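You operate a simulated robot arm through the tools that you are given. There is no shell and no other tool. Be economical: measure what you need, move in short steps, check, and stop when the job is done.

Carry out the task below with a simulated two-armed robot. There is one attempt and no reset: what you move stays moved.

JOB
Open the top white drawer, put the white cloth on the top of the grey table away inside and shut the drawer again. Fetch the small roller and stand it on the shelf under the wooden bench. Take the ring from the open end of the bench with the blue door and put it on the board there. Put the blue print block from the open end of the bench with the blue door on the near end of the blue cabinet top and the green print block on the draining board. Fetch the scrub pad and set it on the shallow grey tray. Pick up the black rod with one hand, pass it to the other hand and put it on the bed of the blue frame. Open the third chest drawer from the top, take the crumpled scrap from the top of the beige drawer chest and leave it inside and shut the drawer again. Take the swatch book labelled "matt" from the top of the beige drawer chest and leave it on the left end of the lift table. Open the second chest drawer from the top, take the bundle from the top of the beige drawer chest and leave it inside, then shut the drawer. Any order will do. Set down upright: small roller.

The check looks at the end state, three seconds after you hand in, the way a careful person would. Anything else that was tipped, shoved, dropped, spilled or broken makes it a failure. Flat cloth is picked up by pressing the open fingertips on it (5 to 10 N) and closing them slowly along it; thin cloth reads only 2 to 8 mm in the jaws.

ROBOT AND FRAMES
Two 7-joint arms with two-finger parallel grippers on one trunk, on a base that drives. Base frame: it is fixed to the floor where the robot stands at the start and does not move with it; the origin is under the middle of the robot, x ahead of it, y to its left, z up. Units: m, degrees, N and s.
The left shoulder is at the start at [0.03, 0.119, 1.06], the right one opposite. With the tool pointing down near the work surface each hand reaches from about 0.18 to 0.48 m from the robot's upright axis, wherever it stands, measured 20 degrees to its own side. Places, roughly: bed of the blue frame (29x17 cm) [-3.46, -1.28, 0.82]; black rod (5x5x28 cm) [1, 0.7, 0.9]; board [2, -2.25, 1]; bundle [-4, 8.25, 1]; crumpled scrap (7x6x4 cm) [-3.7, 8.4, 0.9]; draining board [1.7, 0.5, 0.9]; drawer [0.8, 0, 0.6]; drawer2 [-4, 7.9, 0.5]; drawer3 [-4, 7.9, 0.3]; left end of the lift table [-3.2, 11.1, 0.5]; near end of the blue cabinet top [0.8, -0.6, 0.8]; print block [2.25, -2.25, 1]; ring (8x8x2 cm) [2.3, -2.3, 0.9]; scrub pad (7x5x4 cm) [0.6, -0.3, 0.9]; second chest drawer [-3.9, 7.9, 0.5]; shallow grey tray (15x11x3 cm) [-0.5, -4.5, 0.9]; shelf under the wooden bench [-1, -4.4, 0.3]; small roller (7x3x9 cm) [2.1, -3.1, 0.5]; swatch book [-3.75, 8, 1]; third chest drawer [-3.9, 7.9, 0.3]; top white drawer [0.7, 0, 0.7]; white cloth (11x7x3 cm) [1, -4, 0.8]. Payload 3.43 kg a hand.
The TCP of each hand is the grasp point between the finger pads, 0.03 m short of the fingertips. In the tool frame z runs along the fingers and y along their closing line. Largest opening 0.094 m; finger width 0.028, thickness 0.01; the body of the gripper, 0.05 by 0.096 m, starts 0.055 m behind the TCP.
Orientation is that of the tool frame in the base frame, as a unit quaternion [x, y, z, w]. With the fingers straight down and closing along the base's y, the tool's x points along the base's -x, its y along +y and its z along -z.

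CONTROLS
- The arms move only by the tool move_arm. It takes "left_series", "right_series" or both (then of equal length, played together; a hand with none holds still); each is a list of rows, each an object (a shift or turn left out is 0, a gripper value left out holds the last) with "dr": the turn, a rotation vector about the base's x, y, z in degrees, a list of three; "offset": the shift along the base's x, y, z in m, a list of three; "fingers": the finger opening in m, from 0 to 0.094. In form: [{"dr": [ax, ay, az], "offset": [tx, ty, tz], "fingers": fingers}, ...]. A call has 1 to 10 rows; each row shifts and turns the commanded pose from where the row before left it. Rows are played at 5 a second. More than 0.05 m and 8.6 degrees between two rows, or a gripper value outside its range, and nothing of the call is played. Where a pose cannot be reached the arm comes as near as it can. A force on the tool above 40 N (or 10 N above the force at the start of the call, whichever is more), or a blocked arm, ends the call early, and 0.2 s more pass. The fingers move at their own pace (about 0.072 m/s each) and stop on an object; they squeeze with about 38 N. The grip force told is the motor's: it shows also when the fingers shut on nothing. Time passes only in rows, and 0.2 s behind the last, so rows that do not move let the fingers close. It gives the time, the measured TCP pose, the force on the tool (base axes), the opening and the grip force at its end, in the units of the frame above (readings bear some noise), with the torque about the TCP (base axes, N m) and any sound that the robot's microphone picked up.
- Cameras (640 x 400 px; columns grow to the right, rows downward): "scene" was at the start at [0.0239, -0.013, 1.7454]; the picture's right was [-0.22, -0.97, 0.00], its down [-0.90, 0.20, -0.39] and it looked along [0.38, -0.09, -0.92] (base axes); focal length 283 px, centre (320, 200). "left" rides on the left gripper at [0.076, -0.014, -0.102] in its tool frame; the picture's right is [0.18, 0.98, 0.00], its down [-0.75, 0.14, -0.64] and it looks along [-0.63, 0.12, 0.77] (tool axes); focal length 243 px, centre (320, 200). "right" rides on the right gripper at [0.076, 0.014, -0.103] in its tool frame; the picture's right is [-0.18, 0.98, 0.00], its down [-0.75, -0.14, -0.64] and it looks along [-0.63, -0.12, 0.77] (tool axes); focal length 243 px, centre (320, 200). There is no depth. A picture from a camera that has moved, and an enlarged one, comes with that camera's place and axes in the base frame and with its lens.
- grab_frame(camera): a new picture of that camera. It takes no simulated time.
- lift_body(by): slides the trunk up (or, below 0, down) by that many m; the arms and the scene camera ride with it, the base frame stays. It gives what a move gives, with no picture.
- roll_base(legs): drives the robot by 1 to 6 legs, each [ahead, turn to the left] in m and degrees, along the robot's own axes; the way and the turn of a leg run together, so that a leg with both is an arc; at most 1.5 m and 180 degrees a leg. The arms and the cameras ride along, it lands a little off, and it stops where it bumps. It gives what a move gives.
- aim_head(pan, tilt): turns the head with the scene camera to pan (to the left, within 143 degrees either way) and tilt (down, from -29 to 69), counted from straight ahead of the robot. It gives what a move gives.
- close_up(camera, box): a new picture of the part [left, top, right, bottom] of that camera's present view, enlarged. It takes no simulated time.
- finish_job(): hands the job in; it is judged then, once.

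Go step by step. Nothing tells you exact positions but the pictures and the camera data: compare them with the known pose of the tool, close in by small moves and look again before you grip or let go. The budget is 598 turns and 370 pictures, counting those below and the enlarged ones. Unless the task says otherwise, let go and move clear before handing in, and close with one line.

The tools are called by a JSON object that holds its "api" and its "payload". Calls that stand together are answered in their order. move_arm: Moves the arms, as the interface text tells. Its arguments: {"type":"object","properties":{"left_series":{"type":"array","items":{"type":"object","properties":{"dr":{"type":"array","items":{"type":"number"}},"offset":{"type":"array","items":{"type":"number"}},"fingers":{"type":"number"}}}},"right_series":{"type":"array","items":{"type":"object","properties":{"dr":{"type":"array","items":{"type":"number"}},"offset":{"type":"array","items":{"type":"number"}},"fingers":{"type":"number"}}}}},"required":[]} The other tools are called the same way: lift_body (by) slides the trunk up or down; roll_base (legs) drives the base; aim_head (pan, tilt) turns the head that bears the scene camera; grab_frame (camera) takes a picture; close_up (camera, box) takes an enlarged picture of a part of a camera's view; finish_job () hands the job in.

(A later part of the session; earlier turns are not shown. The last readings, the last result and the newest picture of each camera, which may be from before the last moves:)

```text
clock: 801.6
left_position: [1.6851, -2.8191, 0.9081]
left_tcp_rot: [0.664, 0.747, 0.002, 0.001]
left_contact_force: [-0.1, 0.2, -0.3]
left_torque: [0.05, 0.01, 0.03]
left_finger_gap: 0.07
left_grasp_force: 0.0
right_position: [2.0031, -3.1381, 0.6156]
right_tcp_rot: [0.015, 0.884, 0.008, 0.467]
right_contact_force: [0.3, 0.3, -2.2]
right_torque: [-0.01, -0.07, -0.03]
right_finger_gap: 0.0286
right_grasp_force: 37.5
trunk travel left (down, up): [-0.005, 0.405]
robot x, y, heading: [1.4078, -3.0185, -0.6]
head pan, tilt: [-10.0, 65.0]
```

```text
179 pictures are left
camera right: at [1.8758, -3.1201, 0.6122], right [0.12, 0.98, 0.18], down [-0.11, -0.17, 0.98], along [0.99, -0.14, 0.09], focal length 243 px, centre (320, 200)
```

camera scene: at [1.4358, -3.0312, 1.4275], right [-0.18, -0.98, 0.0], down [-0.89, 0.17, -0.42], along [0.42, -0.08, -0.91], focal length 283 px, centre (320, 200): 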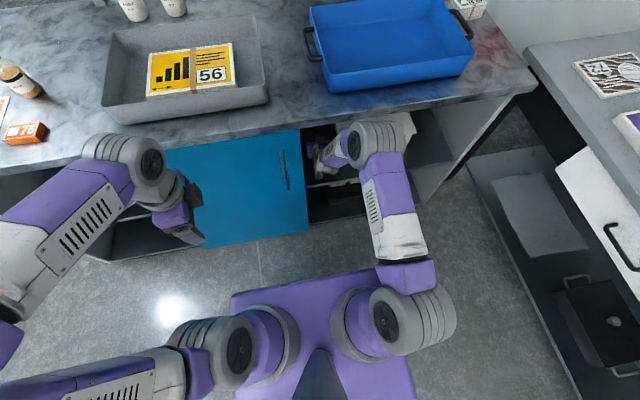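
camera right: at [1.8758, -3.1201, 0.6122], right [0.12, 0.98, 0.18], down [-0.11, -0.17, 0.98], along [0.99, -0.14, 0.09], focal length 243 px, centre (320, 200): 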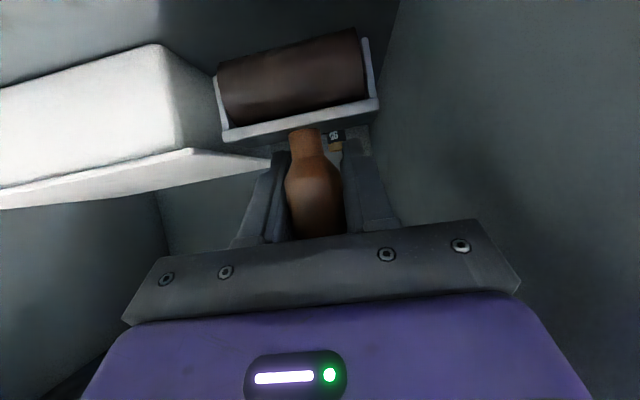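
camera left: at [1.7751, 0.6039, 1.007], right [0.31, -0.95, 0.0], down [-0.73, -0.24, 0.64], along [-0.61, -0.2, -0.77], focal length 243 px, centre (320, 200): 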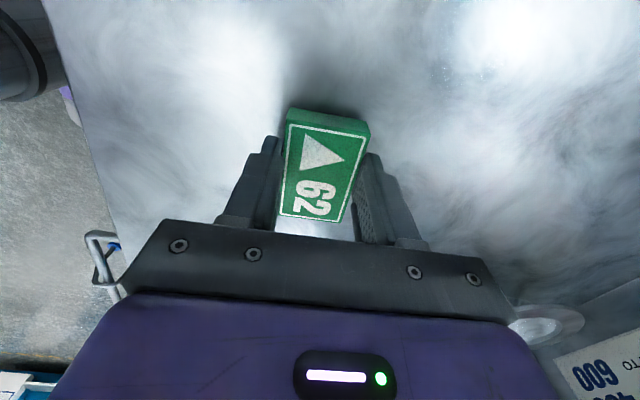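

{"api": "roll_base", "payload": {"legs": [[-0.55, 0]]}}

{"api": "move_arm", "payload": {"right_series": [{"offset": [-0.04, 0, 0.01]}, {"offset": [-0.04, 0, 0.01]}, {"offset": [-0.03, 0, 0.01]}]}}

{"api": "roll_base", "payload": {"legs": [[0, 180], [1.5, 0], [0.35, 0], [0, 90]]}}

{"api": "aim_head", "payload": {"pan": 0, "tilt": 40}}

{"api": "grab_frame", "payload": {"camera": "scene"}}

```text
clock: 804.8
left_position: [1.1389, -2.814, 0.9071]
left_tcp_rot: [0.661, 0.75, 0.002, 0.001]
left_contact_force: [-0.8, 0.2, -0.8]
left_torque: [0.01, -0.01, 0.02]
left_finger_gap: 0.0701
left_grasp_force: 0.0
right_position: [1.4594, -3.1293, 0.6168]
right_tcp_rot: [0.012, 0.884, 0.009, 0.468]
right_contact_force: [0.1, 0.0, -2.7]
right_torque: [0.02, -0.06, 0.0]
right_finger_gap: 0.0285
right_grasp_force: 37.9
trunk travel left (down, up): [-0.005, 0.405]
robot x, y, heading: [0.8642, -3.0153, 0.0]
head pan, tilt: [-10.0, 65.0]
```

```text
clock: 805.6
left_position: [1.1402, -2.8144, 0.907]
left_tcp_rot: [0.661, 0.75, 0.002, 0.002]
left_contact_force: [0.0, 0.8, -0.2]
left_torque: [0.01, -0.01, 0.01]
left_finger_gap: 0.0701
left_grasp_force: 0.0
right_position: [1.3483, -3.13, 0.6451]
right_tcp_rot: [0.012, 0.884, 0.01, 0.468]
right_contact_force: [-0.1, 0.1, -2.4]
right_torque: [0.01, -0.07, -0.01]
right_finger_gap: 0.0283
right_grasp_force: 38.1
trunk travel left (down, up): [-0.005, 0.405]
robot x, y, heading: [0.8638, -3.0209, -0.2]
head pan, tilt: [-10.0, 65.0]
```

```text
clock: 826.0
left_position: [-0.7779, -3.2769, 0.9085]
left_tcp_rot: [0.999, 0.053, 0.0, 0.002]
left_contact_force: [-0.7, 0.3, -0.4]
left_torque: [0.01, 0.0, 0.03]
left_finger_gap: 0.0703
left_grasp_force: 0.0
right_position: [-1.0967, -3.4787, 0.6458]
right_tcp_rot: [0.64, 0.611, -0.326, 0.333]
right_contact_force: [0.5, -0.1, -2.5]
right_torque: [-0.05, 0.01, 0.01]
right_finger_gap: 0.0286
right_grasp_force: 38.1
trunk travel left (down, up): [-0.005, 0.405]
robot x, y, heading: [-0.9767, -2.9984, -91.2]
head pan, tilt: [-10.0, 65.0]
```

```text
clock: 826.9
left_position: [-0.7758, -3.277, 0.9071]
left_tcp_rot: [0.999, 0.053, -0.001, 0.001]
left_contact_force: [-0.1, 0.0, -0.2]
left_torque: [0.01, -0.01, 0.0]
left_finger_gap: 0.0701
left_grasp_force: 0.0
right_position: [-1.0965, -3.4784, 0.6454]
right_tcp_rot: [0.64, 0.611, -0.327, 0.334]
right_contact_force: [-0.6, 0.8, -3.0]
right_torque: [-0.03, -0.01, -0.04]
right_finger_gap: 0.0283
right_grasp_force: 37.3
trunk travel left (down, up): [-0.005, 0.405]
robot x, y, heading: [-0.9746, -2.9969, -91.3]
head pan, tilt: [0.0, 40.0]
```

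```text
178 pictures are left
camera scene: at [-0.9786, -3.0526, 1.4597], right [-1.0, 0.02, 0.0], down [0.01, 0.64, -0.77], along [-0.02, -0.77, -0.64], focal length 283 px, centre (320, 200)
```

scene: 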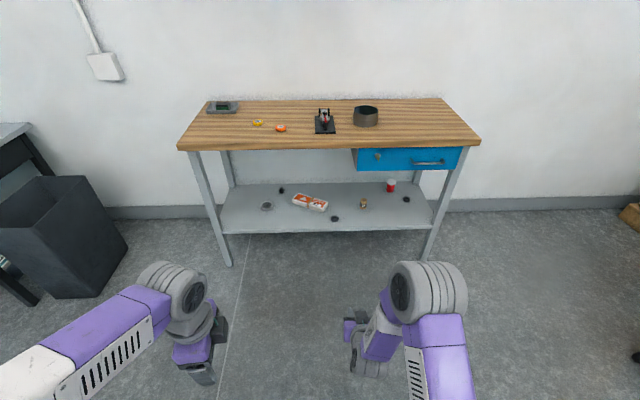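

{"api": "roll_base", "payload": {"legs": [[0, 19], [0.6, 0], [0, -18]]}}

{"api": "aim_head", "payload": {"pan": 0, "tilt": 50}}

{"api": "grab_frame", "payload": {"camera": "scene"}}

{"api": "grab_frame", "payload": {"camera": "right"}}

```text
clock: 832.4
left_position: [-0.5901, -3.8549, 0.9063]
left_tcp_rot: [0.998, 0.06, 0.0, 0.003]
left_contact_force: [0.1, 0.1, -0.1]
left_torque: [-0.04, -0.02, -0.05]
left_finger_gap: 0.0701
left_grasp_force: 0.0
right_position: [-0.9072, -4.0631, 0.6458]
right_tcp_rot: [0.636, 0.615, -0.324, 0.335]
right_contact_force: [0.6, 0.4, -3.3]
right_torque: [-0.04, 0.0, -0.03]
right_finger_gap: 0.0284
right_grasp_force: 38.0
trunk travel left (down, up): [-0.005, 0.405]
robot x, y, heading: [-0.7952, -3.5805, -90.7]
head pan, tilt: [0.0, 40.0]
```

```text
clock: 833.1
left_position: [-0.5893, -3.856, 0.908]
left_tcp_rot: [0.998, 0.06, 0.0, 0.002]
left_contact_force: [0.5, 0.2, -0.2]
left_torque: [-0.02, -0.02, 0.03]
left_finger_gap: 0.0699
left_grasp_force: 0.1
right_position: [-0.908, -4.0619, 0.6459]
right_tcp_rot: [0.636, 0.614, -0.325, 0.336]
right_contact_force: [0.1, 0.3, -1.7]
right_torque: [-0.02, -0.02, -0.02]
right_finger_gap: 0.0283
right_grasp_force: 38.2
trunk travel left (down, up): [-0.005, 0.405]
robot x, y, heading: [-0.7907, -3.5792, -90.5]
head pan, tilt: [0.0, 50.0]
```

```text
177 pictures are left
camera scene: at [-0.7948, -3.6268, 1.4457], right [-1.0, 0.01, 0.0], down [0.01, 0.77, -0.64], along [-0.01, -0.64, -0.77], focal length 283 px, centre (320, 200)
```

scene: 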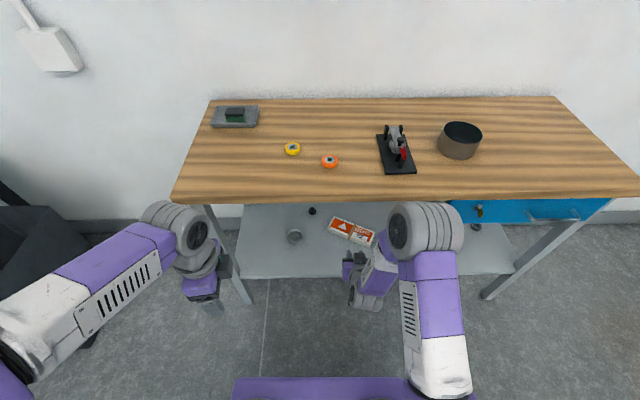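

```text
176 pictures are left
camera right: at [-0.8902, -3.9349, 0.6412], right [0.98, -0.12, 0.18], down [-0.17, 0.11, 0.98], along [-0.14, -0.99, 0.09], focal length 243 px, centre (320, 200)
```

right: 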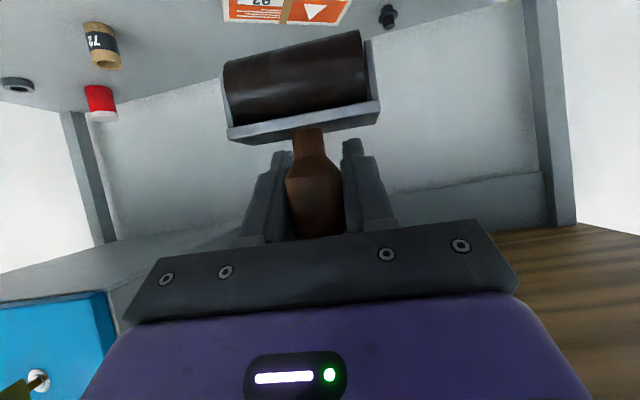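

{"api": "move_arm", "payload": {"right_series": [{"offset": [0.003, -0.03, -0.03]}, {"offset": [0.003, -0.035, -0.03]}, {"offset": [0.002, -0.04, -0.03]}, {"offset": [0, -0.04, -0.03]}, {"offset": [0, -0.04, -0.03]}]}}

{"api": "grab_frame", "payload": {"camera": "right"}}

{"api": "grab_frame", "payload": {"camera": "scene"}}

```text
clock: 834.3
left_position: [-0.5907, -3.8576, 0.9065]
left_tcp_rot: [0.998, 0.06, 0.0, 0.002]
left_contact_force: [-0.5, -0.6, -0.8]
left_torque: [0.0, 0.01, 0.06]
left_finger_gap: 0.0699
left_grasp_force: 0.1
right_position: [-0.8971, -4.2445, 0.4963]
right_tcp_rot: [0.637, 0.615, -0.323, 0.335]
right_contact_force: [-1.1, -1.0, -2.7]
right_torque: [-0.03, 0.02, 0.04]
right_finger_gap: 0.0283
right_grasp_force: 37.2
trunk travel left (down, up): [-0.005, 0.405]
robot x, y, heading: [-0.7909, -3.582, -90.6]
head pan, tilt: [0.0, 50.0]
```

```text
175 pictures are left
camera right: at [-0.8809, -4.1174, 0.4919], right [0.98, -0.12, 0.18], down [-0.17, 0.11, 0.98], along [-0.14, -0.99, 0.08], focal length 243 px, centre (320, 200)
```

right: 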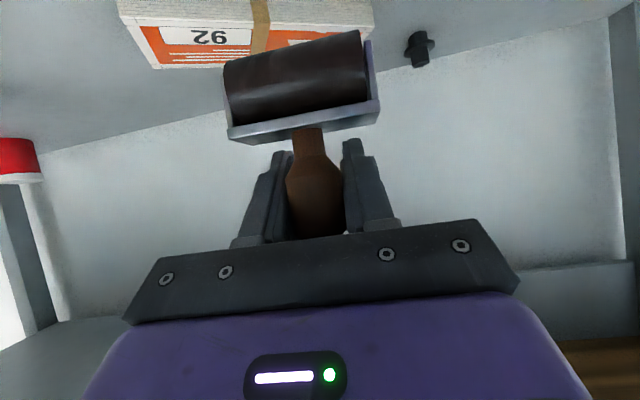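

```text
174 pictures are left
camera scene: at [-0.7949, -3.6272, 1.4456], right [-1.0, 0.01, 0.0], down [0.01, 0.77, -0.64], along [-0.01, -0.64, -0.77], focal length 283 px, centre (320, 200)
```

scene: 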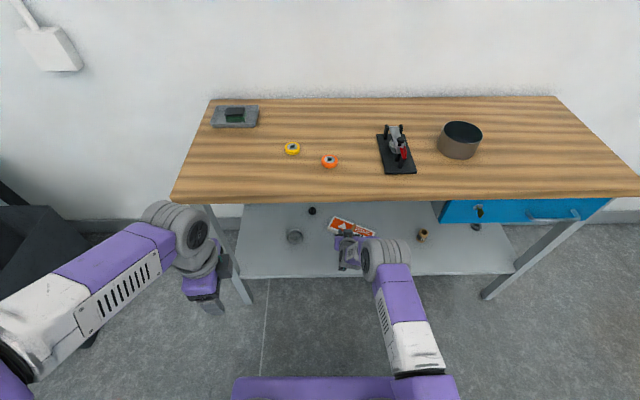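

{"api": "move_arm", "payload": {"right_series": [{"offset": [0, 0, -0.035]}, {"offset": [0, 0, -0.035]}, {"offset": [0, 0, -0.02]}, {"offset": [0, 0, -0.01]}, {"offset": [0, 0, -0.006]}, {"offset": [0, 0, -0.005]}]}}

{"api": "grab_frame", "payload": {"camera": "right"}}

```text
clock: 835.7
left_position: [-0.5913, -3.8542, 0.9082]
left_tcp_rot: [0.998, 0.061, 0.001, 0.002]
left_contact_force: [-0.3, -0.5, 0.4]
left_torque: [0.0, 0.01, -0.01]
left_finger_gap: 0.0701
left_grasp_force: 0.1
right_position: [-0.8984, -4.2474, 0.387]
right_tcp_rot: [0.635, 0.615, -0.326, 0.336]
right_contact_force: [0.6, 1.0, 3.7]
right_torque: [0.15, 0.13, -0.02]
right_finger_gap: 0.0284
right_grasp_force: 38.0
trunk travel left (down, up): [-0.005, 0.405]
robot x, y, heading: [-0.7905, -3.5835, -90.6]
head pan, tilt: [0.0, 50.0]
```

```text
173 pictures are left
camera right: at [-0.8817, -4.1206, 0.3824], right [0.98, -0.12, 0.18], down [-0.17, 0.11, 0.98], along [-0.14, -0.99, 0.09], focal length 243 px, centre (320, 200)
```

right: 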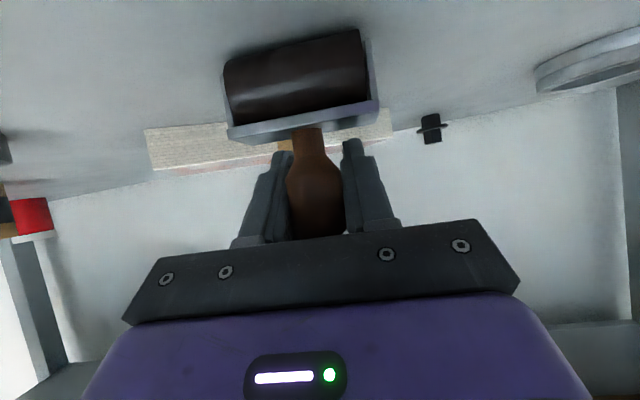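

{"api": "move_arm", "payload": {"right_series": [{"offset": [0, 0, -0.003]}, {}]}}

```text
clock: 836.3
left_position: [-0.59, -3.8545, 0.9082]
left_tcp_rot: [0.998, 0.06, 0.0, 0.004]
left_contact_force: [-0.2, -0.8, 0.8]
left_torque: [-0.02, 0.01, -0.01]
left_finger_gap: 0.0699
left_grasp_force: 0.0
right_position: [-0.8991, -4.25, 0.387]
right_tcp_rot: [0.634, 0.614, -0.326, 0.339]
right_contact_force: [4.0, -1.1, 17.3]
right_torque: [0.41, 0.06, -0.06]
right_finger_gap: 0.0285
right_grasp_force: 38.0
trunk travel left (down, up): [-0.005, 0.405]
robot x, y, heading: [-0.7943, -3.5808, -90.6]
head pan, tilt: [0.0, 50.0]
```

{"api": "move_arm", "payload": {"right_series": [{"offset": [0, 0, 0.002]}, {"fingers": 0.034}, {"fingers": 0.045}, {"fingers": 0.055}, {}]}}

{"api": "grab_frame", "payload": {"camera": "right"}}

```text
clock: 837.5
left_position: [-0.5905, -3.8557, 0.9076]
left_tcp_rot: [0.998, 0.06, 0.0, 0.001]
left_contact_force: [0.4, 0.3, 0.3]
left_torque: [0.0, 0.0, 0.02]
left_finger_gap: 0.0699
left_grasp_force: 0.1
right_position: [-0.8998, -4.2462, 0.3835]
right_tcp_rot: [0.636, 0.615, -0.324, 0.336]
right_contact_force: [-0.4, 0.5, 0.4]
right_torque: [0.01, -0.03, 0.04]
right_finger_gap: 0.055
right_grasp_force: 0.1
trunk travel left (down, up): [-0.005, 0.405]
robot x, y, heading: [-0.7889, -3.5776, -90.3]
head pan, tilt: [0.0, 50.0]
```

```text
172 pictures are left
camera right: at [-0.8817, -4.1201, 0.3796], right [0.98, -0.12, 0.18], down [-0.17, 0.11, 0.98], along [-0.14, -0.99, 0.09], focal length 243 px, centre (320, 200)
```

right: 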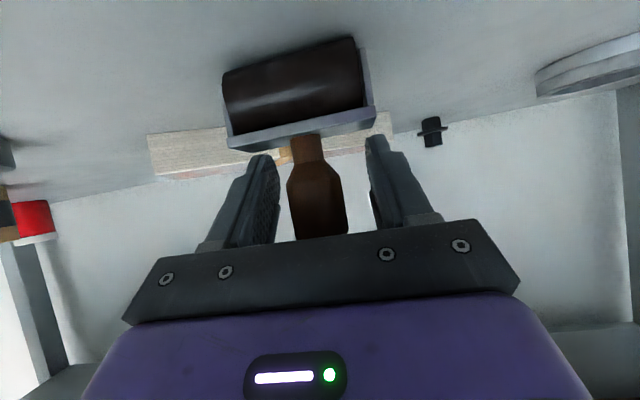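

{"api": "move_arm", "payload": {"right_series": [{"offset": [0, 0.02, 0.013]}, {"offset": [0, 0.025, 0.016]}, {"offset": [0, 0.03, 0.02]}, {"offset": [0, 0.035, 0.02]}, {"offset": [0, 0.035, 0.03]}, {"offset": [0, 0.035, 0.03]}]}}

{"api": "grab_frame", "payload": {"camera": "right"}}

```text
clock: 838.9
left_position: [-0.5908, -3.8552, 0.9082]
left_tcp_rot: [0.998, 0.061, 0.0, 0.002]
left_contact_force: [-0.1, 0.3, -0.7]
left_torque: [0.02, 0.0, 0.0]
left_finger_gap: 0.0701
left_grasp_force: 0.1
right_position: [-0.9003, -4.0655, 0.5142]
right_tcp_rot: [0.635, 0.615, -0.325, 0.337]
right_contact_force: [-0.1, -0.3, 0.1]
right_torque: [0.03, -0.02, 0.0]
right_finger_gap: 0.0551
right_grasp_force: 0.0
trunk travel left (down, up): [-0.005, 0.405]
robot x, y, heading: [-0.7921, -3.5793, -90.5]
head pan, tilt: [0.0, 50.0]
```

```text
171 pictures are left
camera right: at [-0.8833, -3.9379, 0.5093], right [0.98, -0.12, 0.18], down [-0.17, 0.11, 0.98], along [-0.14, -0.99, 0.09], focal length 243 px, centre (320, 200)
```

right: 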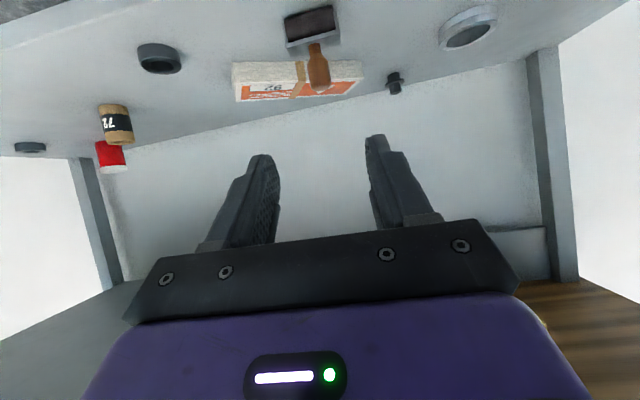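

{"api": "roll_base", "payload": {"legs": [[-0.5, 0]]}}

{"api": "lift_body", "payload": {"by": 0.38}}

{"api": "move_arm", "payload": {"right_series": [{"dr": [8, 0, 0]}, {"dr": [8, 0, 0]}, {"dr": [8, 0, 0]}, {"dr": [8, 0, 0]}, {"dr": [8, 0, 0]}, {"dr": [8, 0, 0]}, {"dr": [7, 0, 0], "offset": [0, 0, 0.03]}, {"offset": [0, 0, 0.04]}, {"offset": [0, 0, 0.04]}, {"offset": [0, 0, 0.04]}]}}

{"api": "roll_base", "payload": {"legs": [[0, 90.5], [1.5, 0], [0.2, 0], [0, -90]]}}

{"api": "aim_head", "payload": {"pan": 0, "tilt": 45}}

{"api": "grab_frame", "payload": {"camera": "scene"}}

```text
clock: 841.8
left_position: [-0.5863, -3.3543, 0.9069]
left_tcp_rot: [0.998, 0.06, 0.001, 0.001]
left_contact_force: [-0.3, 0.0, -0.3]
left_torque: [0.01, 0.0, 0.0]
left_finger_gap: 0.0701
left_grasp_force: 0.0
right_position: [-0.8964, -3.5646, 0.514]
right_tcp_rot: [0.636, 0.615, -0.324, 0.335]
right_contact_force: [0.4, 0.2, 0.1]
right_torque: [0.0, 0.03, 0.02]
right_finger_gap: 0.0553
right_grasp_force: 0.1
trunk travel left (down, up): [-0.005, 0.405]
robot x, y, heading: [-0.7862, -3.0802, -90.6]
head pan, tilt: [0.0, 50.0]
```

```text
clock: 845.5
left_position: [-0.5858, -3.3559, 1.2877]
left_tcp_rot: [0.998, 0.059, 0.0, 0.002]
left_contact_force: [-0.6, -0.3, -0.3]
left_torque: [0.0, -0.03, -0.03]
left_finger_gap: 0.0699
left_grasp_force: 0.1
right_position: [-0.8974, -3.5655, 0.8927]
right_tcp_rot: [0.635, 0.615, -0.325, 0.336]
right_contact_force: [0.2, 0.3, 0.0]
right_torque: [-0.03, -0.06, -0.01]
right_finger_gap: 0.0549
right_grasp_force: 0.1
trunk travel left (down, up): [-0.385, 0.025]
robot x, y, heading: [-0.788, -3.0828, -90.4]
head pan, tilt: [0.0, 50.0]
```

```text
clock: 847.7
left_position: [-0.587, -3.3547, 1.2867]
left_tcp_rot: [0.998, 0.06, -0.001, 0.002]
left_contact_force: [-0.2, 0.5, -0.3]
left_torque: [-0.03, -0.01, 0.04]
left_finger_gap: 0.07
left_grasp_force: 0.1
right_position: [-0.8975, -3.5658, 1.0432]
right_tcp_rot: [0.72, 0.694, -0.005, 0.004]
right_contact_force: [-0.4, 0.2, 0.0]
right_torque: [-0.05, 0.01, 0.0]
right_finger_gap: 0.0551
right_grasp_force: 0.2
trunk travel left (down, up): [-0.385, 0.025]
robot x, y, heading: [-0.7878, -3.0804, -90.4]
head pan, tilt: [0.0, 50.0]
```

```text
clock: 864.0
left_position: [1.1265, -3.3478, 1.2881]
left_tcp_rot: [0.997, 0.078, -0.001, 0.002]
left_contact_force: [-0.1, -0.1, 0.1]
left_torque: [-0.02, 0.0, 0.01]
left_finger_gap: 0.0702
left_grasp_force: 0.1
right_position: [0.8231, -3.5683, 1.0426]
right_tcp_rot: [0.707, 0.708, -0.004, 0.004]
right_contact_force: [-0.6, 0.9, -0.1]
right_torque: [-0.05, -0.02, 0.0]
right_finger_gap: 0.0548
right_grasp_force: 0.1
trunk travel left (down, up): [-0.385, 0.025]
robot x, y, heading: [0.9151, -3.078, -88.2]
head pan, tilt: [0.0, 50.0]
```

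```text
clock: 864.6
left_position: [1.1277, -3.3481, 1.288]
left_tcp_rot: [0.997, 0.077, 0.0, 0.002]
left_contact_force: [-0.5, 0.3, -0.6]
left_torque: [-0.03, 0.02, -0.01]
left_finger_gap: 0.07
left_grasp_force: 0.2
right_position: [0.8234, -3.5677, 1.043]
right_tcp_rot: [0.706, 0.708, -0.004, 0.005]
right_contact_force: [-0.5, 0.2, -0.8]
right_torque: [0.01, 0.01, 0.02]
right_finger_gap: 0.0551
right_grasp_force: 0.1
trunk travel left (down, up): [-0.385, 0.025]
robot x, y, heading: [0.914, -3.076, -88.2]
head pan, tilt: [0.0, 45.0]
```

```text
170 pictures are left
camera scene: at [0.9144, -3.1299, 1.8325], right [-1.0, -0.03, 0.0], down [-0.02, 0.71, -0.71], along [0.02, -0.71, -0.71], focal length 283 px, centre (320, 200)
```

scene: 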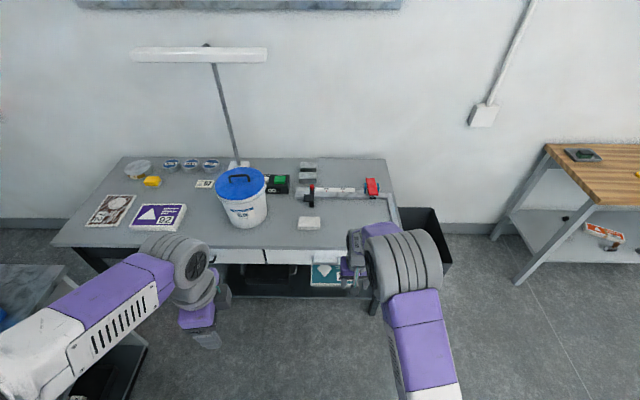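

{"api": "close_up", "payload": {"camera": "scene", "box": [200, 150, 400, 270]}}

```text
3.20 times, centred on (300, 210) of scene
camera zoom: at [0.9144, -3.1299, 1.8325], right [-1.0, -0.03, 0.0], down [-0.02, 0.71, -0.71], along [0.02, -0.71, -0.71], focal length 905 px, centre (384, 168)
```

zoom: 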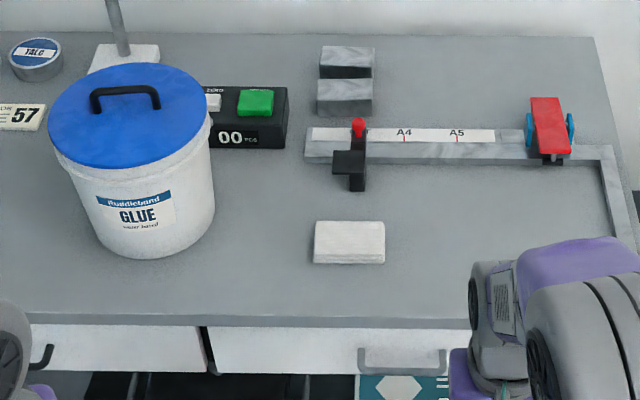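

{"api": "move_arm", "payload": {"right_series": [{"offset": [-0.03, 0.03, 0.02]}, {"offset": [-0.03, 0.035, 0.02]}, {"offset": [-0.03, 0.035, 0.02]}, {"offset": [-0.03, 0.035, 0.02]}]}}

{"api": "roll_base", "payload": {"legs": [[0.42, -2]]}}

{"api": "move_arm", "payload": {"left_series": [{"offset": [-0.02, -0.03, -0.02], "fingers": 0.094}, {"offset": [-0.02, -0.03, -0.03]}, {"offset": [-0.02, -0.03, -0.03]}, {"offset": [-0.02, -0.03, -0.03]}, {"offset": [-0.02, -0.03, -0.03]}, {"offset": [-0.02, -0.03, -0.03]}, {"offset": [-0.01, -0.03, -0.035]}, {"offset": [-0.01, -0.02, -0.04]}, {"offset": [0, 0, -0.04]}]}}

{"api": "grab_frame", "payload": {"camera": "left"}}

{"api": "grab_frame", "payload": {"camera": "scene"}}

```text
refused: row 2 steps farther than a row can; nothing moved
```

```text
clock: 867.2
left_position: [1.1241, -3.7784, 1.2868]
left_tcp_rot: [0.998, 0.062, 0.0, 0.002]
left_contact_force: [-0.6, -0.1, 0.1]
left_torque: [-0.01, 0.0, -0.01]
left_finger_gap: 0.0702
left_grasp_force: 0.1
right_position: [0.811, -3.9879, 1.0423]
right_tcp_rot: [0.717, 0.697, -0.004, 0.005]
right_contact_force: [-0.4, -0.2, 0.1]
right_torque: [-0.01, -0.02, -0.01]
right_finger_gap: 0.0551
right_grasp_force: 0.0
trunk travel left (down, up): [-0.385, 0.025]
robot x, y, heading: [0.9225, -3.502, -90.3]
head pan, tilt: [0.0, 45.0]
```

```text
clock: 869.2
left_position: [0.984, -4.0118, 1.0028]
left_tcp_rot: [0.998, 0.061, 0.001, 0.002]
left_contact_force: [0.0, -0.2, 0.1]
left_torque: [0.01, 0.02, 0.03]
left_finger_gap: 0.094
left_grasp_force: 0.1
right_position: [0.812, -3.9878, 1.043]
right_tcp_rot: [0.718, 0.696, -0.004, 0.005]
right_contact_force: [-0.1, -1.1, 0.1]
right_torque: [-0.02, -0.02, -0.01]
right_finger_gap: 0.0552
right_grasp_force: 0.0
trunk travel left (down, up): [-0.385, 0.025]
robot x, y, heading: [0.9226, -3.4981, -90.2]
head pan, tilt: [0.0, 45.0]
```

```text
168 pictures are left
camera left: at [1.0568, -3.9874, 1.1051], right [0.3, -0.95, 0.01], down [-0.73, -0.23, 0.64], along [-0.61, -0.2, -0.77], focal length 243 px, centre (320, 200)
```

left: 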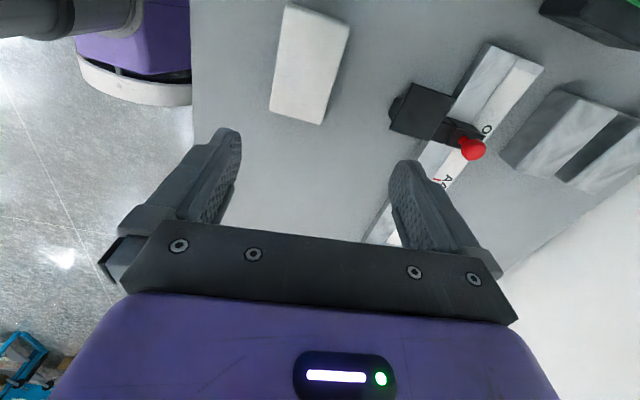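

```text
167 pictures are left
camera scene: at [0.9178, -3.554, 1.8325], right [-1.0, 0.0, 0.0], down [0.0, 0.71, -0.71], along [0.0, -0.71, -0.71], focal length 283 px, centre (320, 200)
```

scene: 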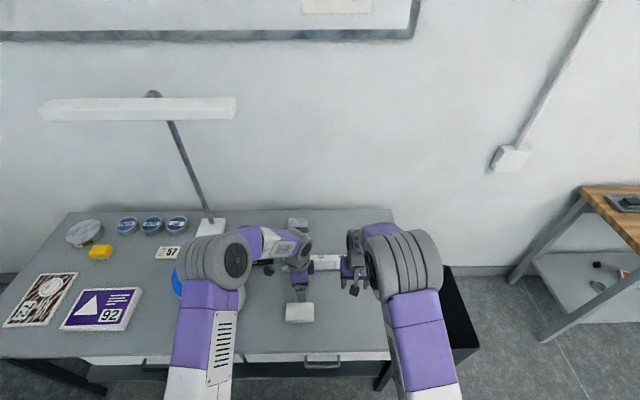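

{"api": "move_arm", "payload": {"left_series": [{"offset": [0.016, 0.016, -0.04], "dr": [0, 0, 2]}, {"offset": [0, 0, -0.04]}, {"offset": [0, 0, -0.03]}]}}

{"api": "grab_frame", "payload": {"camera": "left"}}

```text
clock: 870.0
left_position: [0.9995, -3.9931, 0.8922]
left_tcp_rot: [0.997, 0.079, 0.0, 0.002]
left_contact_force: [-0.3, 0.0, 0.1]
left_torque: [0.03, 0.03, 0.0]
left_finger_gap: 0.0939
left_grasp_force: 0.1
right_position: [0.811, -3.9883, 1.0433]
right_tcp_rot: [0.717, 0.697, -0.004, 0.004]
right_contact_force: [-0.9, 0.2, 0.6]
right_torque: [-0.01, -0.01, 0.0]
right_finger_gap: 0.055
right_grasp_force: 0.1
trunk travel left (down, up): [-0.385, 0.025]
robot x, y, heading: [0.9204, -3.5015, -90.6]
head pan, tilt: [0.0, 45.0]
```

```text
166 pictures are left
camera left: at [1.0727, -3.9669, 0.994], right [0.34, -0.94, 0.01], down [-0.72, -0.25, 0.64], along [-0.6, -0.22, -0.77], focal length 243 px, centre (320, 200)
```

left: 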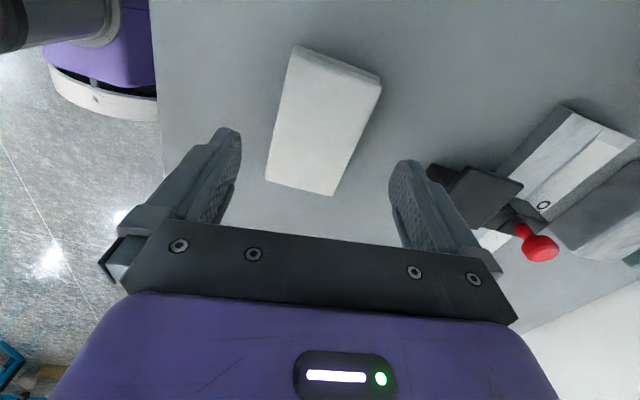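

{"api": "move_arm", "payload": {"left_series": [{"offset": [0.006, -0.001, -0.03]}, {"offset": [0, 0, -0.02]}, {"offset": [0, 0, -0.01]}]}}

{"api": "grab_frame", "payload": {"camera": "left"}}

```text
clock: 870.8
left_position: [1.0062, -3.994, 0.8325]
left_tcp_rot: [0.997, 0.079, 0.001, 0.002]
left_contact_force: [0.5, 0.5, 0.6]
left_torque: [-0.01, -0.03, 0.01]
left_finger_gap: 0.094
left_grasp_force: 0.1
right_position: [0.8123, -3.9881, 1.0428]
right_tcp_rot: [0.718, 0.696, -0.005, 0.004]
right_contact_force: [-0.1, -0.9, 0.9]
right_torque: [0.02, -0.03, -0.01]
right_finger_gap: 0.0547
right_grasp_force: 0.0
trunk travel left (down, up): [-0.385, 0.025]
robot x, y, heading: [0.9217, -3.4994, -90.2]
head pan, tilt: [0.0, 45.0]
```

```text
165 pictures are left
camera left: at [1.0796, -3.9663, 0.9342], right [0.34, -0.94, 0.0], down [-0.72, -0.26, 0.64], along [-0.6, -0.22, -0.77], focal length 243 px, centre (320, 200)
```

left: 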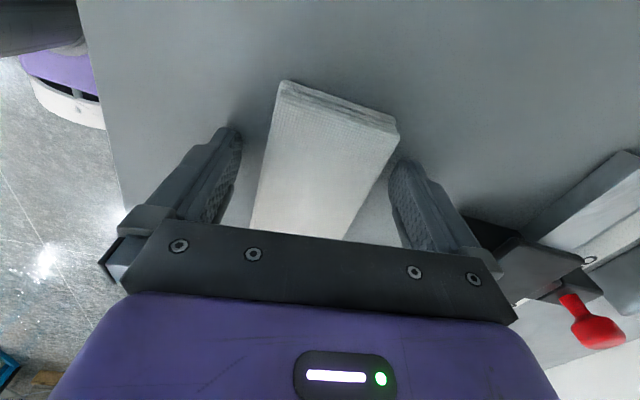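

{"api": "move_arm", "payload": {"left_series": [{"offset": [0, 0, -0.006]}, {"offset": [0, 0, -0.005]}]}}

{"api": "move_arm", "payload": {"left_series": [{"fingers": 0.07}, {"fingers": 0.05}, {"fingers": 0.03}, {"fingers": 0.0}, {}, {}]}}

{"api": "grab_frame", "payload": {"camera": "left"}}

```text
clock: 871.3
left_position: [1.005, -3.9928, 0.8305]
left_tcp_rot: [0.997, 0.078, 0.002, 0.002]
left_contact_force: [3.0, 11.7, 26.9]
left_torque: [1.74, 0.55, -0.19]
left_finger_gap: 0.094
left_grasp_force: 0.0
right_position: [0.8127, -3.9868, 1.0447]
right_tcp_rot: [0.718, 0.696, -0.004, 0.006]
right_contact_force: [0.4, 0.1, -0.7]
right_torque: [0.03, 0.01, -0.03]
right_finger_gap: 0.055
right_grasp_force: 0.1
trunk travel left (down, up): [-0.385, 0.025]
robot x, y, heading: [0.9216, -3.5032, -90.3]
head pan, tilt: [0.0, 45.0]
stopped in row 2 (left hand): the force on the tool passed its limit at 47 N (the readings are from after the stop); the commanded pose is now the measured one
```

```text
clock: 871.9
left_position: [1.0043, -3.9894, 0.8298]
left_tcp_rot: [0.997, 0.078, 0.003, -0.001]
left_contact_force: [1.4, 11.9, 24.0]
left_torque: [-0.53, 0.03, 0.04]
left_finger_gap: 0.0678
left_grasp_force: 15.8
right_position: [0.8133, -3.9868, 1.044]
right_tcp_rot: [0.717, 0.697, -0.004, 0.006]
right_contact_force: [0.4, 0.3, 0.1]
right_torque: [-0.01, 0.01, -0.01]
right_finger_gap: 0.0549
right_grasp_force: 0.0
trunk travel left (down, up): [-0.385, 0.025]
robot x, y, heading: [0.9203, -3.5008, -90.1]
head pan, tilt: [0.0, 45.0]
stopped in row 2 (left hand): the force on the tool passed its limit at 49 N (the readings are from after the stop); the commanded pose is now the measured one
```

```text
164 pictures are left
camera left: at [1.0778, -3.9637, 0.9323], right [0.34, -0.94, 0.0], down [-0.72, -0.26, 0.64], along [-0.6, -0.21, -0.77], focal length 243 px, centre (320, 200)
```

left: 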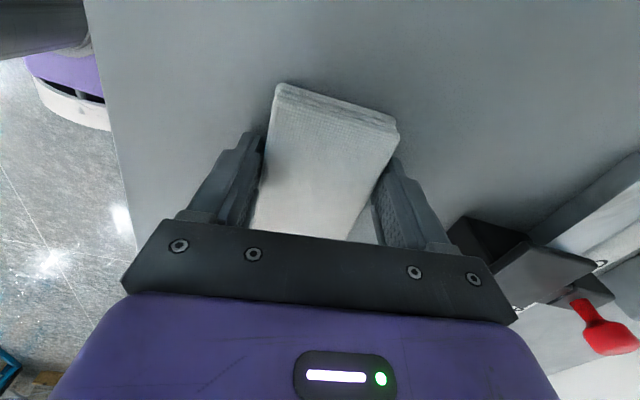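

{"api": "move_arm", "payload": {"left_series": [{"offset": [0, 0, 0.004]}, {"fingers": 0.0}, {}, {}, {}]}}

{"api": "grab_frame", "payload": {"camera": "left"}}

```text
clock: 873.0
left_position: [1.0067, -3.9911, 0.8318]
left_tcp_rot: [0.997, 0.079, 0.002, -0.002]
left_contact_force: [0.6, -0.7, 0.5]
left_torque: [0.03, 0.01, 0.03]
left_finger_gap: 0.0673
left_grasp_force: 37.9
right_position: [0.8124, -3.9881, 1.0425]
right_tcp_rot: [0.718, 0.697, -0.004, 0.004]
right_contact_force: [0.0, -0.3, -0.7]
right_torque: [-0.02, 0.0, 0.02]
right_finger_gap: 0.0551
right_grasp_force: 0.0
trunk travel left (down, up): [-0.385, 0.025]
robot x, y, heading: [0.9236, -3.4995, -90.1]
head pan, tilt: [0.0, 45.0]
```

```text
163 pictures are left
camera left: at [1.0785, -3.9649, 0.9336], right [0.34, -0.94, 0.0], down [-0.72, -0.26, 0.64], along [-0.6, -0.21, -0.77], focal length 243 px, centre (320, 200)
```

left: 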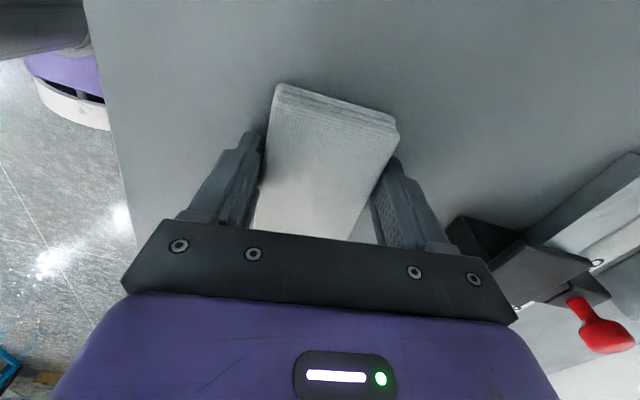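

Gripped rigidly at 67 mm. Lift.

{"api": "move_arm", "payload": {"left_series": [{"offset": [0, 0, 0.03]}, {"offset": [0, 0, 0.04]}, {"offset": [0, 0.01, 0.04]}, {"offset": [0, 0.02, 0.04]}, {"offset": [0, 0.03, 0.03]}, {"offset": [0, 0.03, 0.03]}], "right_series": [{"offset": [0, 0.03, 0.01]}, {"offset": [0, 0.03, 0.01]}, {"offset": [0, 0.03, 0.01]}, {"offset": [0, 0.03, 0.01]}, {}, {}]}}

{"api": "grab_frame", "payload": {"camera": "left"}}

```text
clock: 874.5
left_position: [1.0055, -3.899, 1.0438]
left_tcp_rot: [0.997, 0.079, 0.002, -0.001]
left_contact_force: [-1.0, -0.3, -0.3]
left_torque: [0.02, -0.06, 0.0]
left_finger_gap: 0.0666
left_grasp_force: 37.8
right_position: [0.8121, -3.8666, 1.0824]
right_tcp_rot: [0.717, 0.697, -0.004, 0.006]
right_contact_force: [0.1, 0.3, 0.1]
right_torque: [-0.01, 0.03, -0.01]
right_finger_gap: 0.0549
right_grasp_force: 0.0
trunk travel left (down, up): [-0.385, 0.025]
robot x, y, heading: [0.9176, -3.5012, -90.3]
head pan, tilt: [0.0, 45.0]
```

```text
162 pictures are left
camera left: at [1.0784, -3.8729, 1.1448], right [0.34, -0.94, 0.0], down [-0.72, -0.26, 0.64], along [-0.6, -0.21, -0.77], focal length 243 px, centre (320, 200)
```

left: 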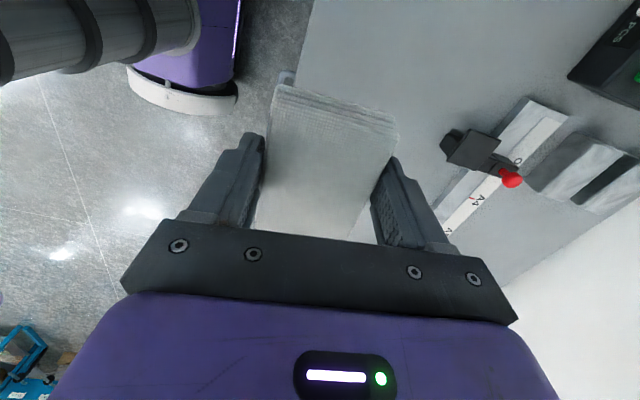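

{"api": "roll_base", "payload": {"legs": [[-0.45, 0], [0, -90], [1.35, 0], [0, -90], [1.5, 0], [1.45, 0]]}}

{"api": "roll_base", "payload": {"legs": [[0, -90]]}}

{"api": "aim_head", "payload": {"pan": 0, "tilt": 55}}

{"api": "grab_frame", "payload": {"camera": "scene"}}

```text
clock: 904.9
left_position: [-0.513, 0.2662, 1.0411]
left_tcp_rot: [-0.093, 0.996, -0.002, -0.003]
left_contact_force: [-0.1, 0.1, -1.1]
left_torque: [0.0, 0.04, 0.0]
left_finger_gap: 0.0648
left_grasp_force: 38.2
right_position: [-0.319, 0.2392, 1.0812]
right_tcp_rot: [-0.707, 0.707, 0.005, 0.004]
right_contact_force: [-0.5, 0.5, -0.4]
right_torque: [0.0, -0.03, 0.02]
right_finger_gap: 0.055
right_grasp_force: 0.2
trunk travel left (down, up): [-0.385, 0.025]
robot x, y, heading: [-0.4177, -0.1301, 91.3]
head pan, tilt: [0.0, 45.0]
```

```text
clock: 909.1
left_position: [-0.0203, -0.037, 1.0422]
left_tcp_rot: [0.641, 0.768, 0.001, -0.002]
left_contact_force: [-0.6, 0.2, -0.5]
left_torque: [0.0, 0.01, -0.04]
left_finger_gap: 0.0648
left_grasp_force: 38.0
right_position: [-0.0484, -0.2306, 1.0828]
right_tcp_rot: [0.005, 1.0, 0.0, 0.005]
right_contact_force: [-0.4, -0.1, -0.2]
right_torque: [-0.02, 0.02, -0.01]
right_finger_gap: 0.0551
right_grasp_force: 0.0
trunk travel left (down, up): [-0.385, 0.025]
robot x, y, heading: [-0.4169, -0.1321, 1.2]
head pan, tilt: [0.0, 45.0]
```

```text
clock: 909.8
left_position: [-0.02, -0.0371, 1.0421]
left_tcp_rot: [0.641, 0.768, 0.001, -0.003]
left_contact_force: [-0.1, 0.1, 0.3]
left_torque: [-0.02, 0.0, -0.01]
left_finger_gap: 0.0649
left_grasp_force: 37.9
right_position: [-0.0489, -0.2303, 1.0815]
right_tcp_rot: [0.004, 1.0, -0.001, 0.006]
right_contact_force: [0.4, -0.1, -0.6]
right_torque: [0.01, -0.01, 0.02]
right_finger_gap: 0.0553
right_grasp_force: 0.1
trunk travel left (down, up): [-0.385, 0.025]
robot x, y, heading: [-0.4156, -0.1288, 0.9]
head pan, tilt: [0.0, 55.0]
```

```text
161 pictures are left
camera scene: at [-0.378, -0.1296, 1.8192], right [0.02, -1.0, 0.0], down [-0.82, -0.01, -0.57], along [0.57, 0.01, -0.82], focal length 283 px, centre (320, 200)
```

scene: 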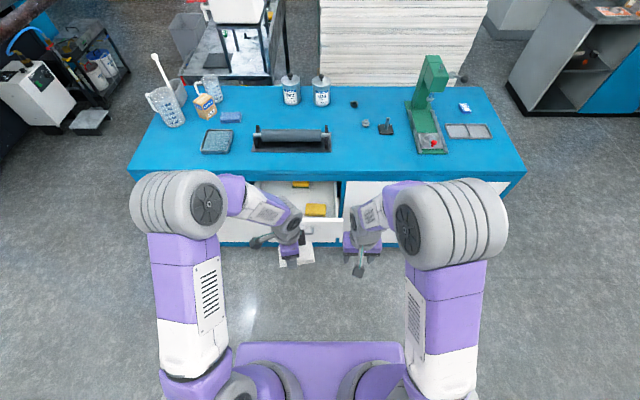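

{"api": "lift_body", "payload": {"by": -0.12}}

{"api": "roll_base", "payload": {"legs": [[0.24, 0]]}}

{"api": "move_arm", "payload": {"left_series": [{"offset": [0.02, 0.04, 0]}, {"offset": [0.03, 0.035, 0]}, {"offset": [0.03, 0.035, 0]}, {"offset": [0.03, 0.02, 0]}, {"offset": [0.02, 0.01, 0]}], "right_series": [{"offset": [-0.03, -0.03, 0]}, {"offset": [-0.03, -0.03, 0]}, {"offset": [-0.02, -0.03, 0]}, {}, {}]}}

{"api": "grab_frame", "payload": {"camera": "left"}}

{"api": "grab_frame", "payload": {"camera": "scene"}}

```text
clock: 911.3
left_position: [-0.0192, -0.0382, 0.9209]
left_tcp_rot: [0.641, 0.767, 0.002, -0.002]
left_contact_force: [-0.3, -0.1, -0.5]
left_torque: [-0.03, 0.01, -0.01]
left_finger_gap: 0.0646
left_grasp_force: 37.7
right_position: [-0.0485, -0.2307, 0.9626]
right_tcp_rot: [0.004, 1.0, -0.001, 0.007]
right_contact_force: [0.0, 0.7, 0.9]
right_torque: [0.0, 0.0, 0.0]
right_finger_gap: 0.0553
right_grasp_force: 0.0
trunk travel left (down, up): [-0.265, 0.145]
robot x, y, heading: [-0.4154, -0.1286, 1.0]
head pan, tilt: [0.0, 55.0]
```

```text
clock: 913.1
left_position: [0.2234, -0.0304, 0.9219]
left_tcp_rot: [0.639, 0.769, 0.0, -0.003]
left_contact_force: [0.6, 0.7, -0.9]
left_torque: [0.02, 0.01, 0.0]
left_finger_gap: 0.0647
left_grasp_force: 38.1
right_position: [0.1948, -0.2232, 0.9605]
right_tcp_rot: [0.002, 1.0, -0.001, 0.006]
right_contact_force: [0.7, -0.3, -0.4]
right_torque: [-0.01, 0.02, 0.02]
right_finger_gap: 0.0549
right_grasp_force: 0.1
trunk travel left (down, up): [-0.265, 0.145]
robot x, y, heading: [-0.1723, -0.1304, 1.0]
head pan, tilt: [0.0, 55.0]
```

```text
clock: 914.3
left_position: [0.3531, 0.11, 0.9213]
left_tcp_rot: [0.639, 0.769, 0.0, -0.002]
left_contact_force: [-0.5, 0.4, -0.4]
left_torque: [0.0, -0.03, -0.02]
left_finger_gap: 0.0648
left_grasp_force: 37.9
right_position: [0.1141, -0.3133, 0.9589]
right_tcp_rot: [0.001, 1.0, 0.0, 0.006]
right_contact_force: [0.3, -0.5, 0.9]
right_torque: [-0.05, -0.02, 0.02]
right_finger_gap: 0.0552
right_grasp_force: 0.0
trunk travel left (down, up): [-0.265, 0.145]
robot x, y, heading: [-0.1774, -0.1251, 1.3]
head pan, tilt: [0.0, 55.0]
```

```text
160 pictures are left
camera left: at [0.3255, 0.1823, 1.0242], right [0.93, 0.36, 0.0], down [0.28, -0.72, 0.64], along [0.23, -0.6, -0.77], focal length 243 px, centre (320, 200)
```

left: 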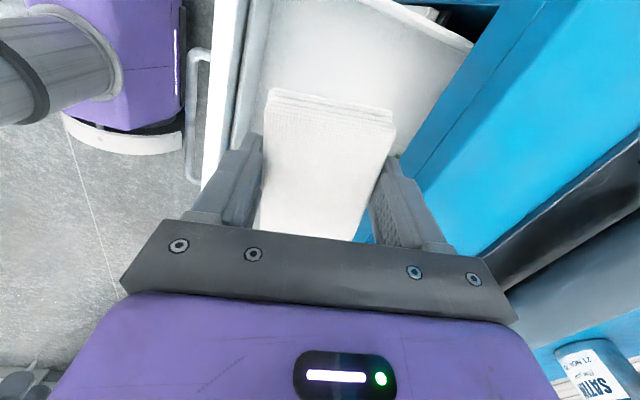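

```text
159 pictures are left
camera scene: at [-0.1352, -0.1248, 1.6991], right [0.02, -1.0, 0.0], down [-0.82, -0.02, -0.57], along [0.57, 0.01, -0.82], focal length 283 px, centre (320, 200)
```

scene: 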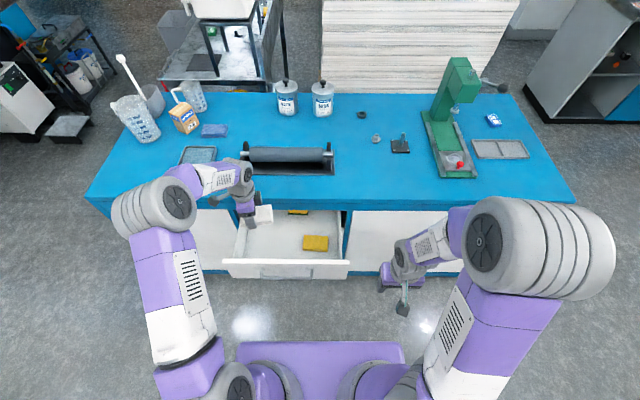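

{"api": "move_arm", "payload": {"left_series": [{"offset": [0.003, -0.035, -0.02]}, {"offset": [0, 0, -0.045]}, {"offset": [0, 0, -0.045]}, {"offset": [0, 0, -0.03]}]}}

{"api": "grab_frame", "payload": {"camera": "left"}}

{"api": "grab_frame", "payload": {"camera": "scene"}}

```text
clock: 915.3
left_position: [0.3587, 0.0748, 0.7806]
left_tcp_rot: [0.64, 0.769, 0.001, -0.003]
left_contact_force: [0.1, 0.6, -0.6]
left_torque: [-0.01, -0.03, -0.03]
left_finger_gap: 0.0648
left_grasp_force: 38.3
right_position: [0.1133, -0.3131, 0.9598]
right_tcp_rot: [0.001, 1.0, 0.0, 0.006]
right_contact_force: [-0.3, 0.0, 0.2]
right_torque: [0.01, 0.03, -0.02]
right_finger_gap: 0.0552
right_grasp_force: 0.0
trunk travel left (down, up): [-0.265, 0.145]
robot x, y, heading: [-0.1758, -0.1263, 1.1]
head pan, tilt: [0.0, 55.0]
```

```text
158 pictures are left
camera left: at [0.3313, 0.1471, 0.8831], right [0.93, 0.36, 0.0], down [0.28, -0.72, 0.64], along [0.23, -0.6, -0.77], focal length 243 px, centre (320, 200)
```

left: 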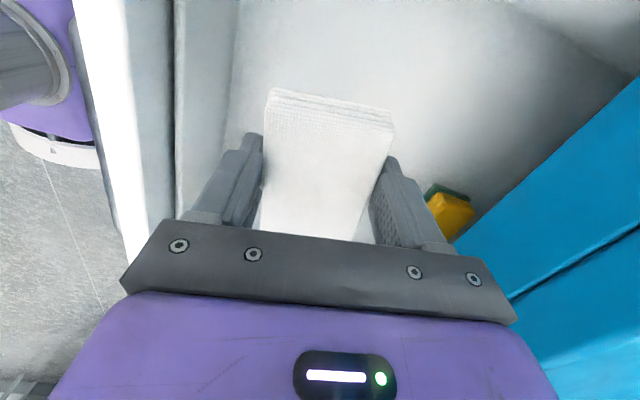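

```text
157 pictures are left
camera scene: at [-0.1347, -0.1242, 1.6991], right [0.02, -1.0, 0.0], down [-0.82, -0.02, -0.57], along [0.57, 0.01, -0.82], focal length 283 px, centre (320, 200)
```

scene: 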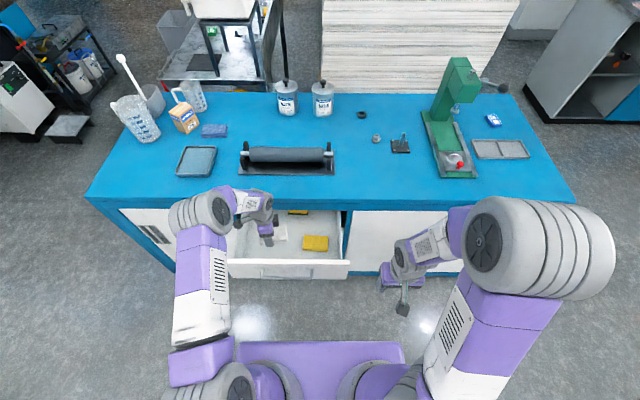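

{"api": "move_arm", "payload": {"left_series": [{"offset": [0, 0, -0.02]}, {"offset": [0, 0, -0.015]}, {"offset": [0, 0, -0.01]}, {"offset": [0, 0, -0.008]}, {"offset": [0, 0, -0.006]}, {"offset": [0, 0, -0.006]}, {"offset": [0, 0, -0.006]}, {"offset": [0, 0, -0.006]}]}}

```text
clock: 917.1
left_position: [0.3569, 0.0746, 0.7052]
left_tcp_rot: [0.639, 0.769, 0.0, -0.003]
left_contact_force: [-0.3, -0.1, 0.1]
left_torque: [-0.05, -0.02, 0.0]
left_finger_gap: 0.065
left_grasp_force: 38.2
right_position: [0.113, -0.3142, 0.9608]
right_tcp_rot: [0.002, 1.0, 0.0, 0.007]
right_contact_force: [-0.2, -0.7, 0.1]
right_torque: [0.01, -0.03, -0.01]
right_finger_gap: 0.055
right_grasp_force: 0.1
trunk travel left (down, up): [-0.265, 0.145]
robot x, y, heading: [-0.1751, -0.1253, 1.4]
head pan, tilt: [0.0, 55.0]
```

{"api": "move_arm", "payload": {"left_series": [{"offset": [0, 0, -0.008]}, {"offset": [0, 0, -0.008]}, {"offset": [0, 0, -0.006]}, {"offset": [0, 0, -0.006]}, {"offset": [0, 0, -0.006]}, {"offset": [0, 0, -0.006]}]}}

{"api": "grab_frame", "payload": {"camera": "left"}}

```text
clock: 918.5
left_position: [0.3561, 0.0755, 0.6647]
left_tcp_rot: [0.64, 0.769, 0.001, -0.003]
left_contact_force: [-0.2, 1.1, -0.7]
left_torque: [0.06, 0.01, -0.01]
left_finger_gap: 0.0646
left_grasp_force: 38.3
right_position: [0.1136, -0.3126, 0.9604]
right_tcp_rot: [0.002, 1.0, 0.0, 0.006]
right_contact_force: [-0.2, -0.5, 1.1]
right_torque: [0.04, 0.0, 0.01]
right_finger_gap: 0.0549
right_grasp_force: 0.2
trunk travel left (down, up): [-0.265, 0.145]
robot x, y, heading: [-0.1725, -0.1261, 1.2]
head pan, tilt: [0.0, 55.0]
```

```text
156 pictures are left
camera left: at [0.3285, 0.1477, 0.7665], right [0.93, 0.36, 0.0], down [0.28, -0.72, 0.64], along [0.23, -0.6, -0.77], focal length 243 px, centre (320, 200)
```

left: 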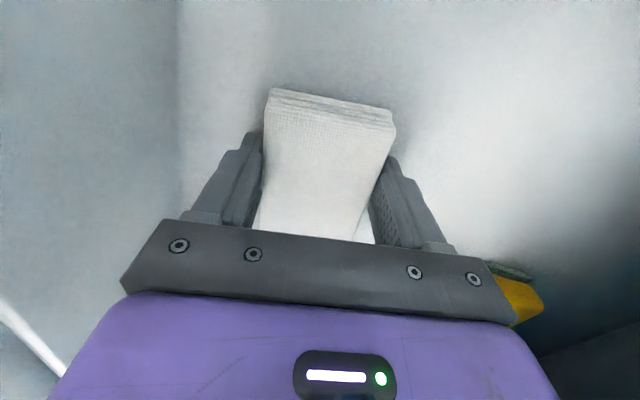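

{"api": "move_arm", "payload": {"left_series": [{"offset": [0, -0.01, -0.004]}, {"offset": [0, 0, -0.005]}, {"offset": [0, 0, -0.005]}, {"offset": [0, 0, -0.005]}, {"offset": [0, 0, -0.005]}]}}

```text
clock: 919.1
left_position: [0.3627, 0.0675, 0.6637]
left_tcp_rot: [0.639, 0.769, 0.007, 0.001]
left_contact_force: [1.3, 0.6, 16.7]
left_torque: [-0.58, 0.62, -0.12]
left_finger_gap: 0.0647
left_grasp_force: 37.5
right_position: [0.1142, -0.3135, 0.9598]
right_tcp_rot: [0.001, 1.0, 0.001, 0.006]
right_contact_force: [0.1, 0.5, -0.4]
right_torque: [0.0, 0.02, -0.01]
right_finger_gap: 0.0551
right_grasp_force: 0.0
trunk travel left (down, up): [-0.265, 0.145]
robot x, y, heading: [-0.1741, -0.1239, 1.2]
head pan, tilt: [0.0, 55.0]
stopped in row 3 (left hand): the force on the tool passed its limit at 46 N (the readings are from after the stop); the commanded pose is now the measured one
```

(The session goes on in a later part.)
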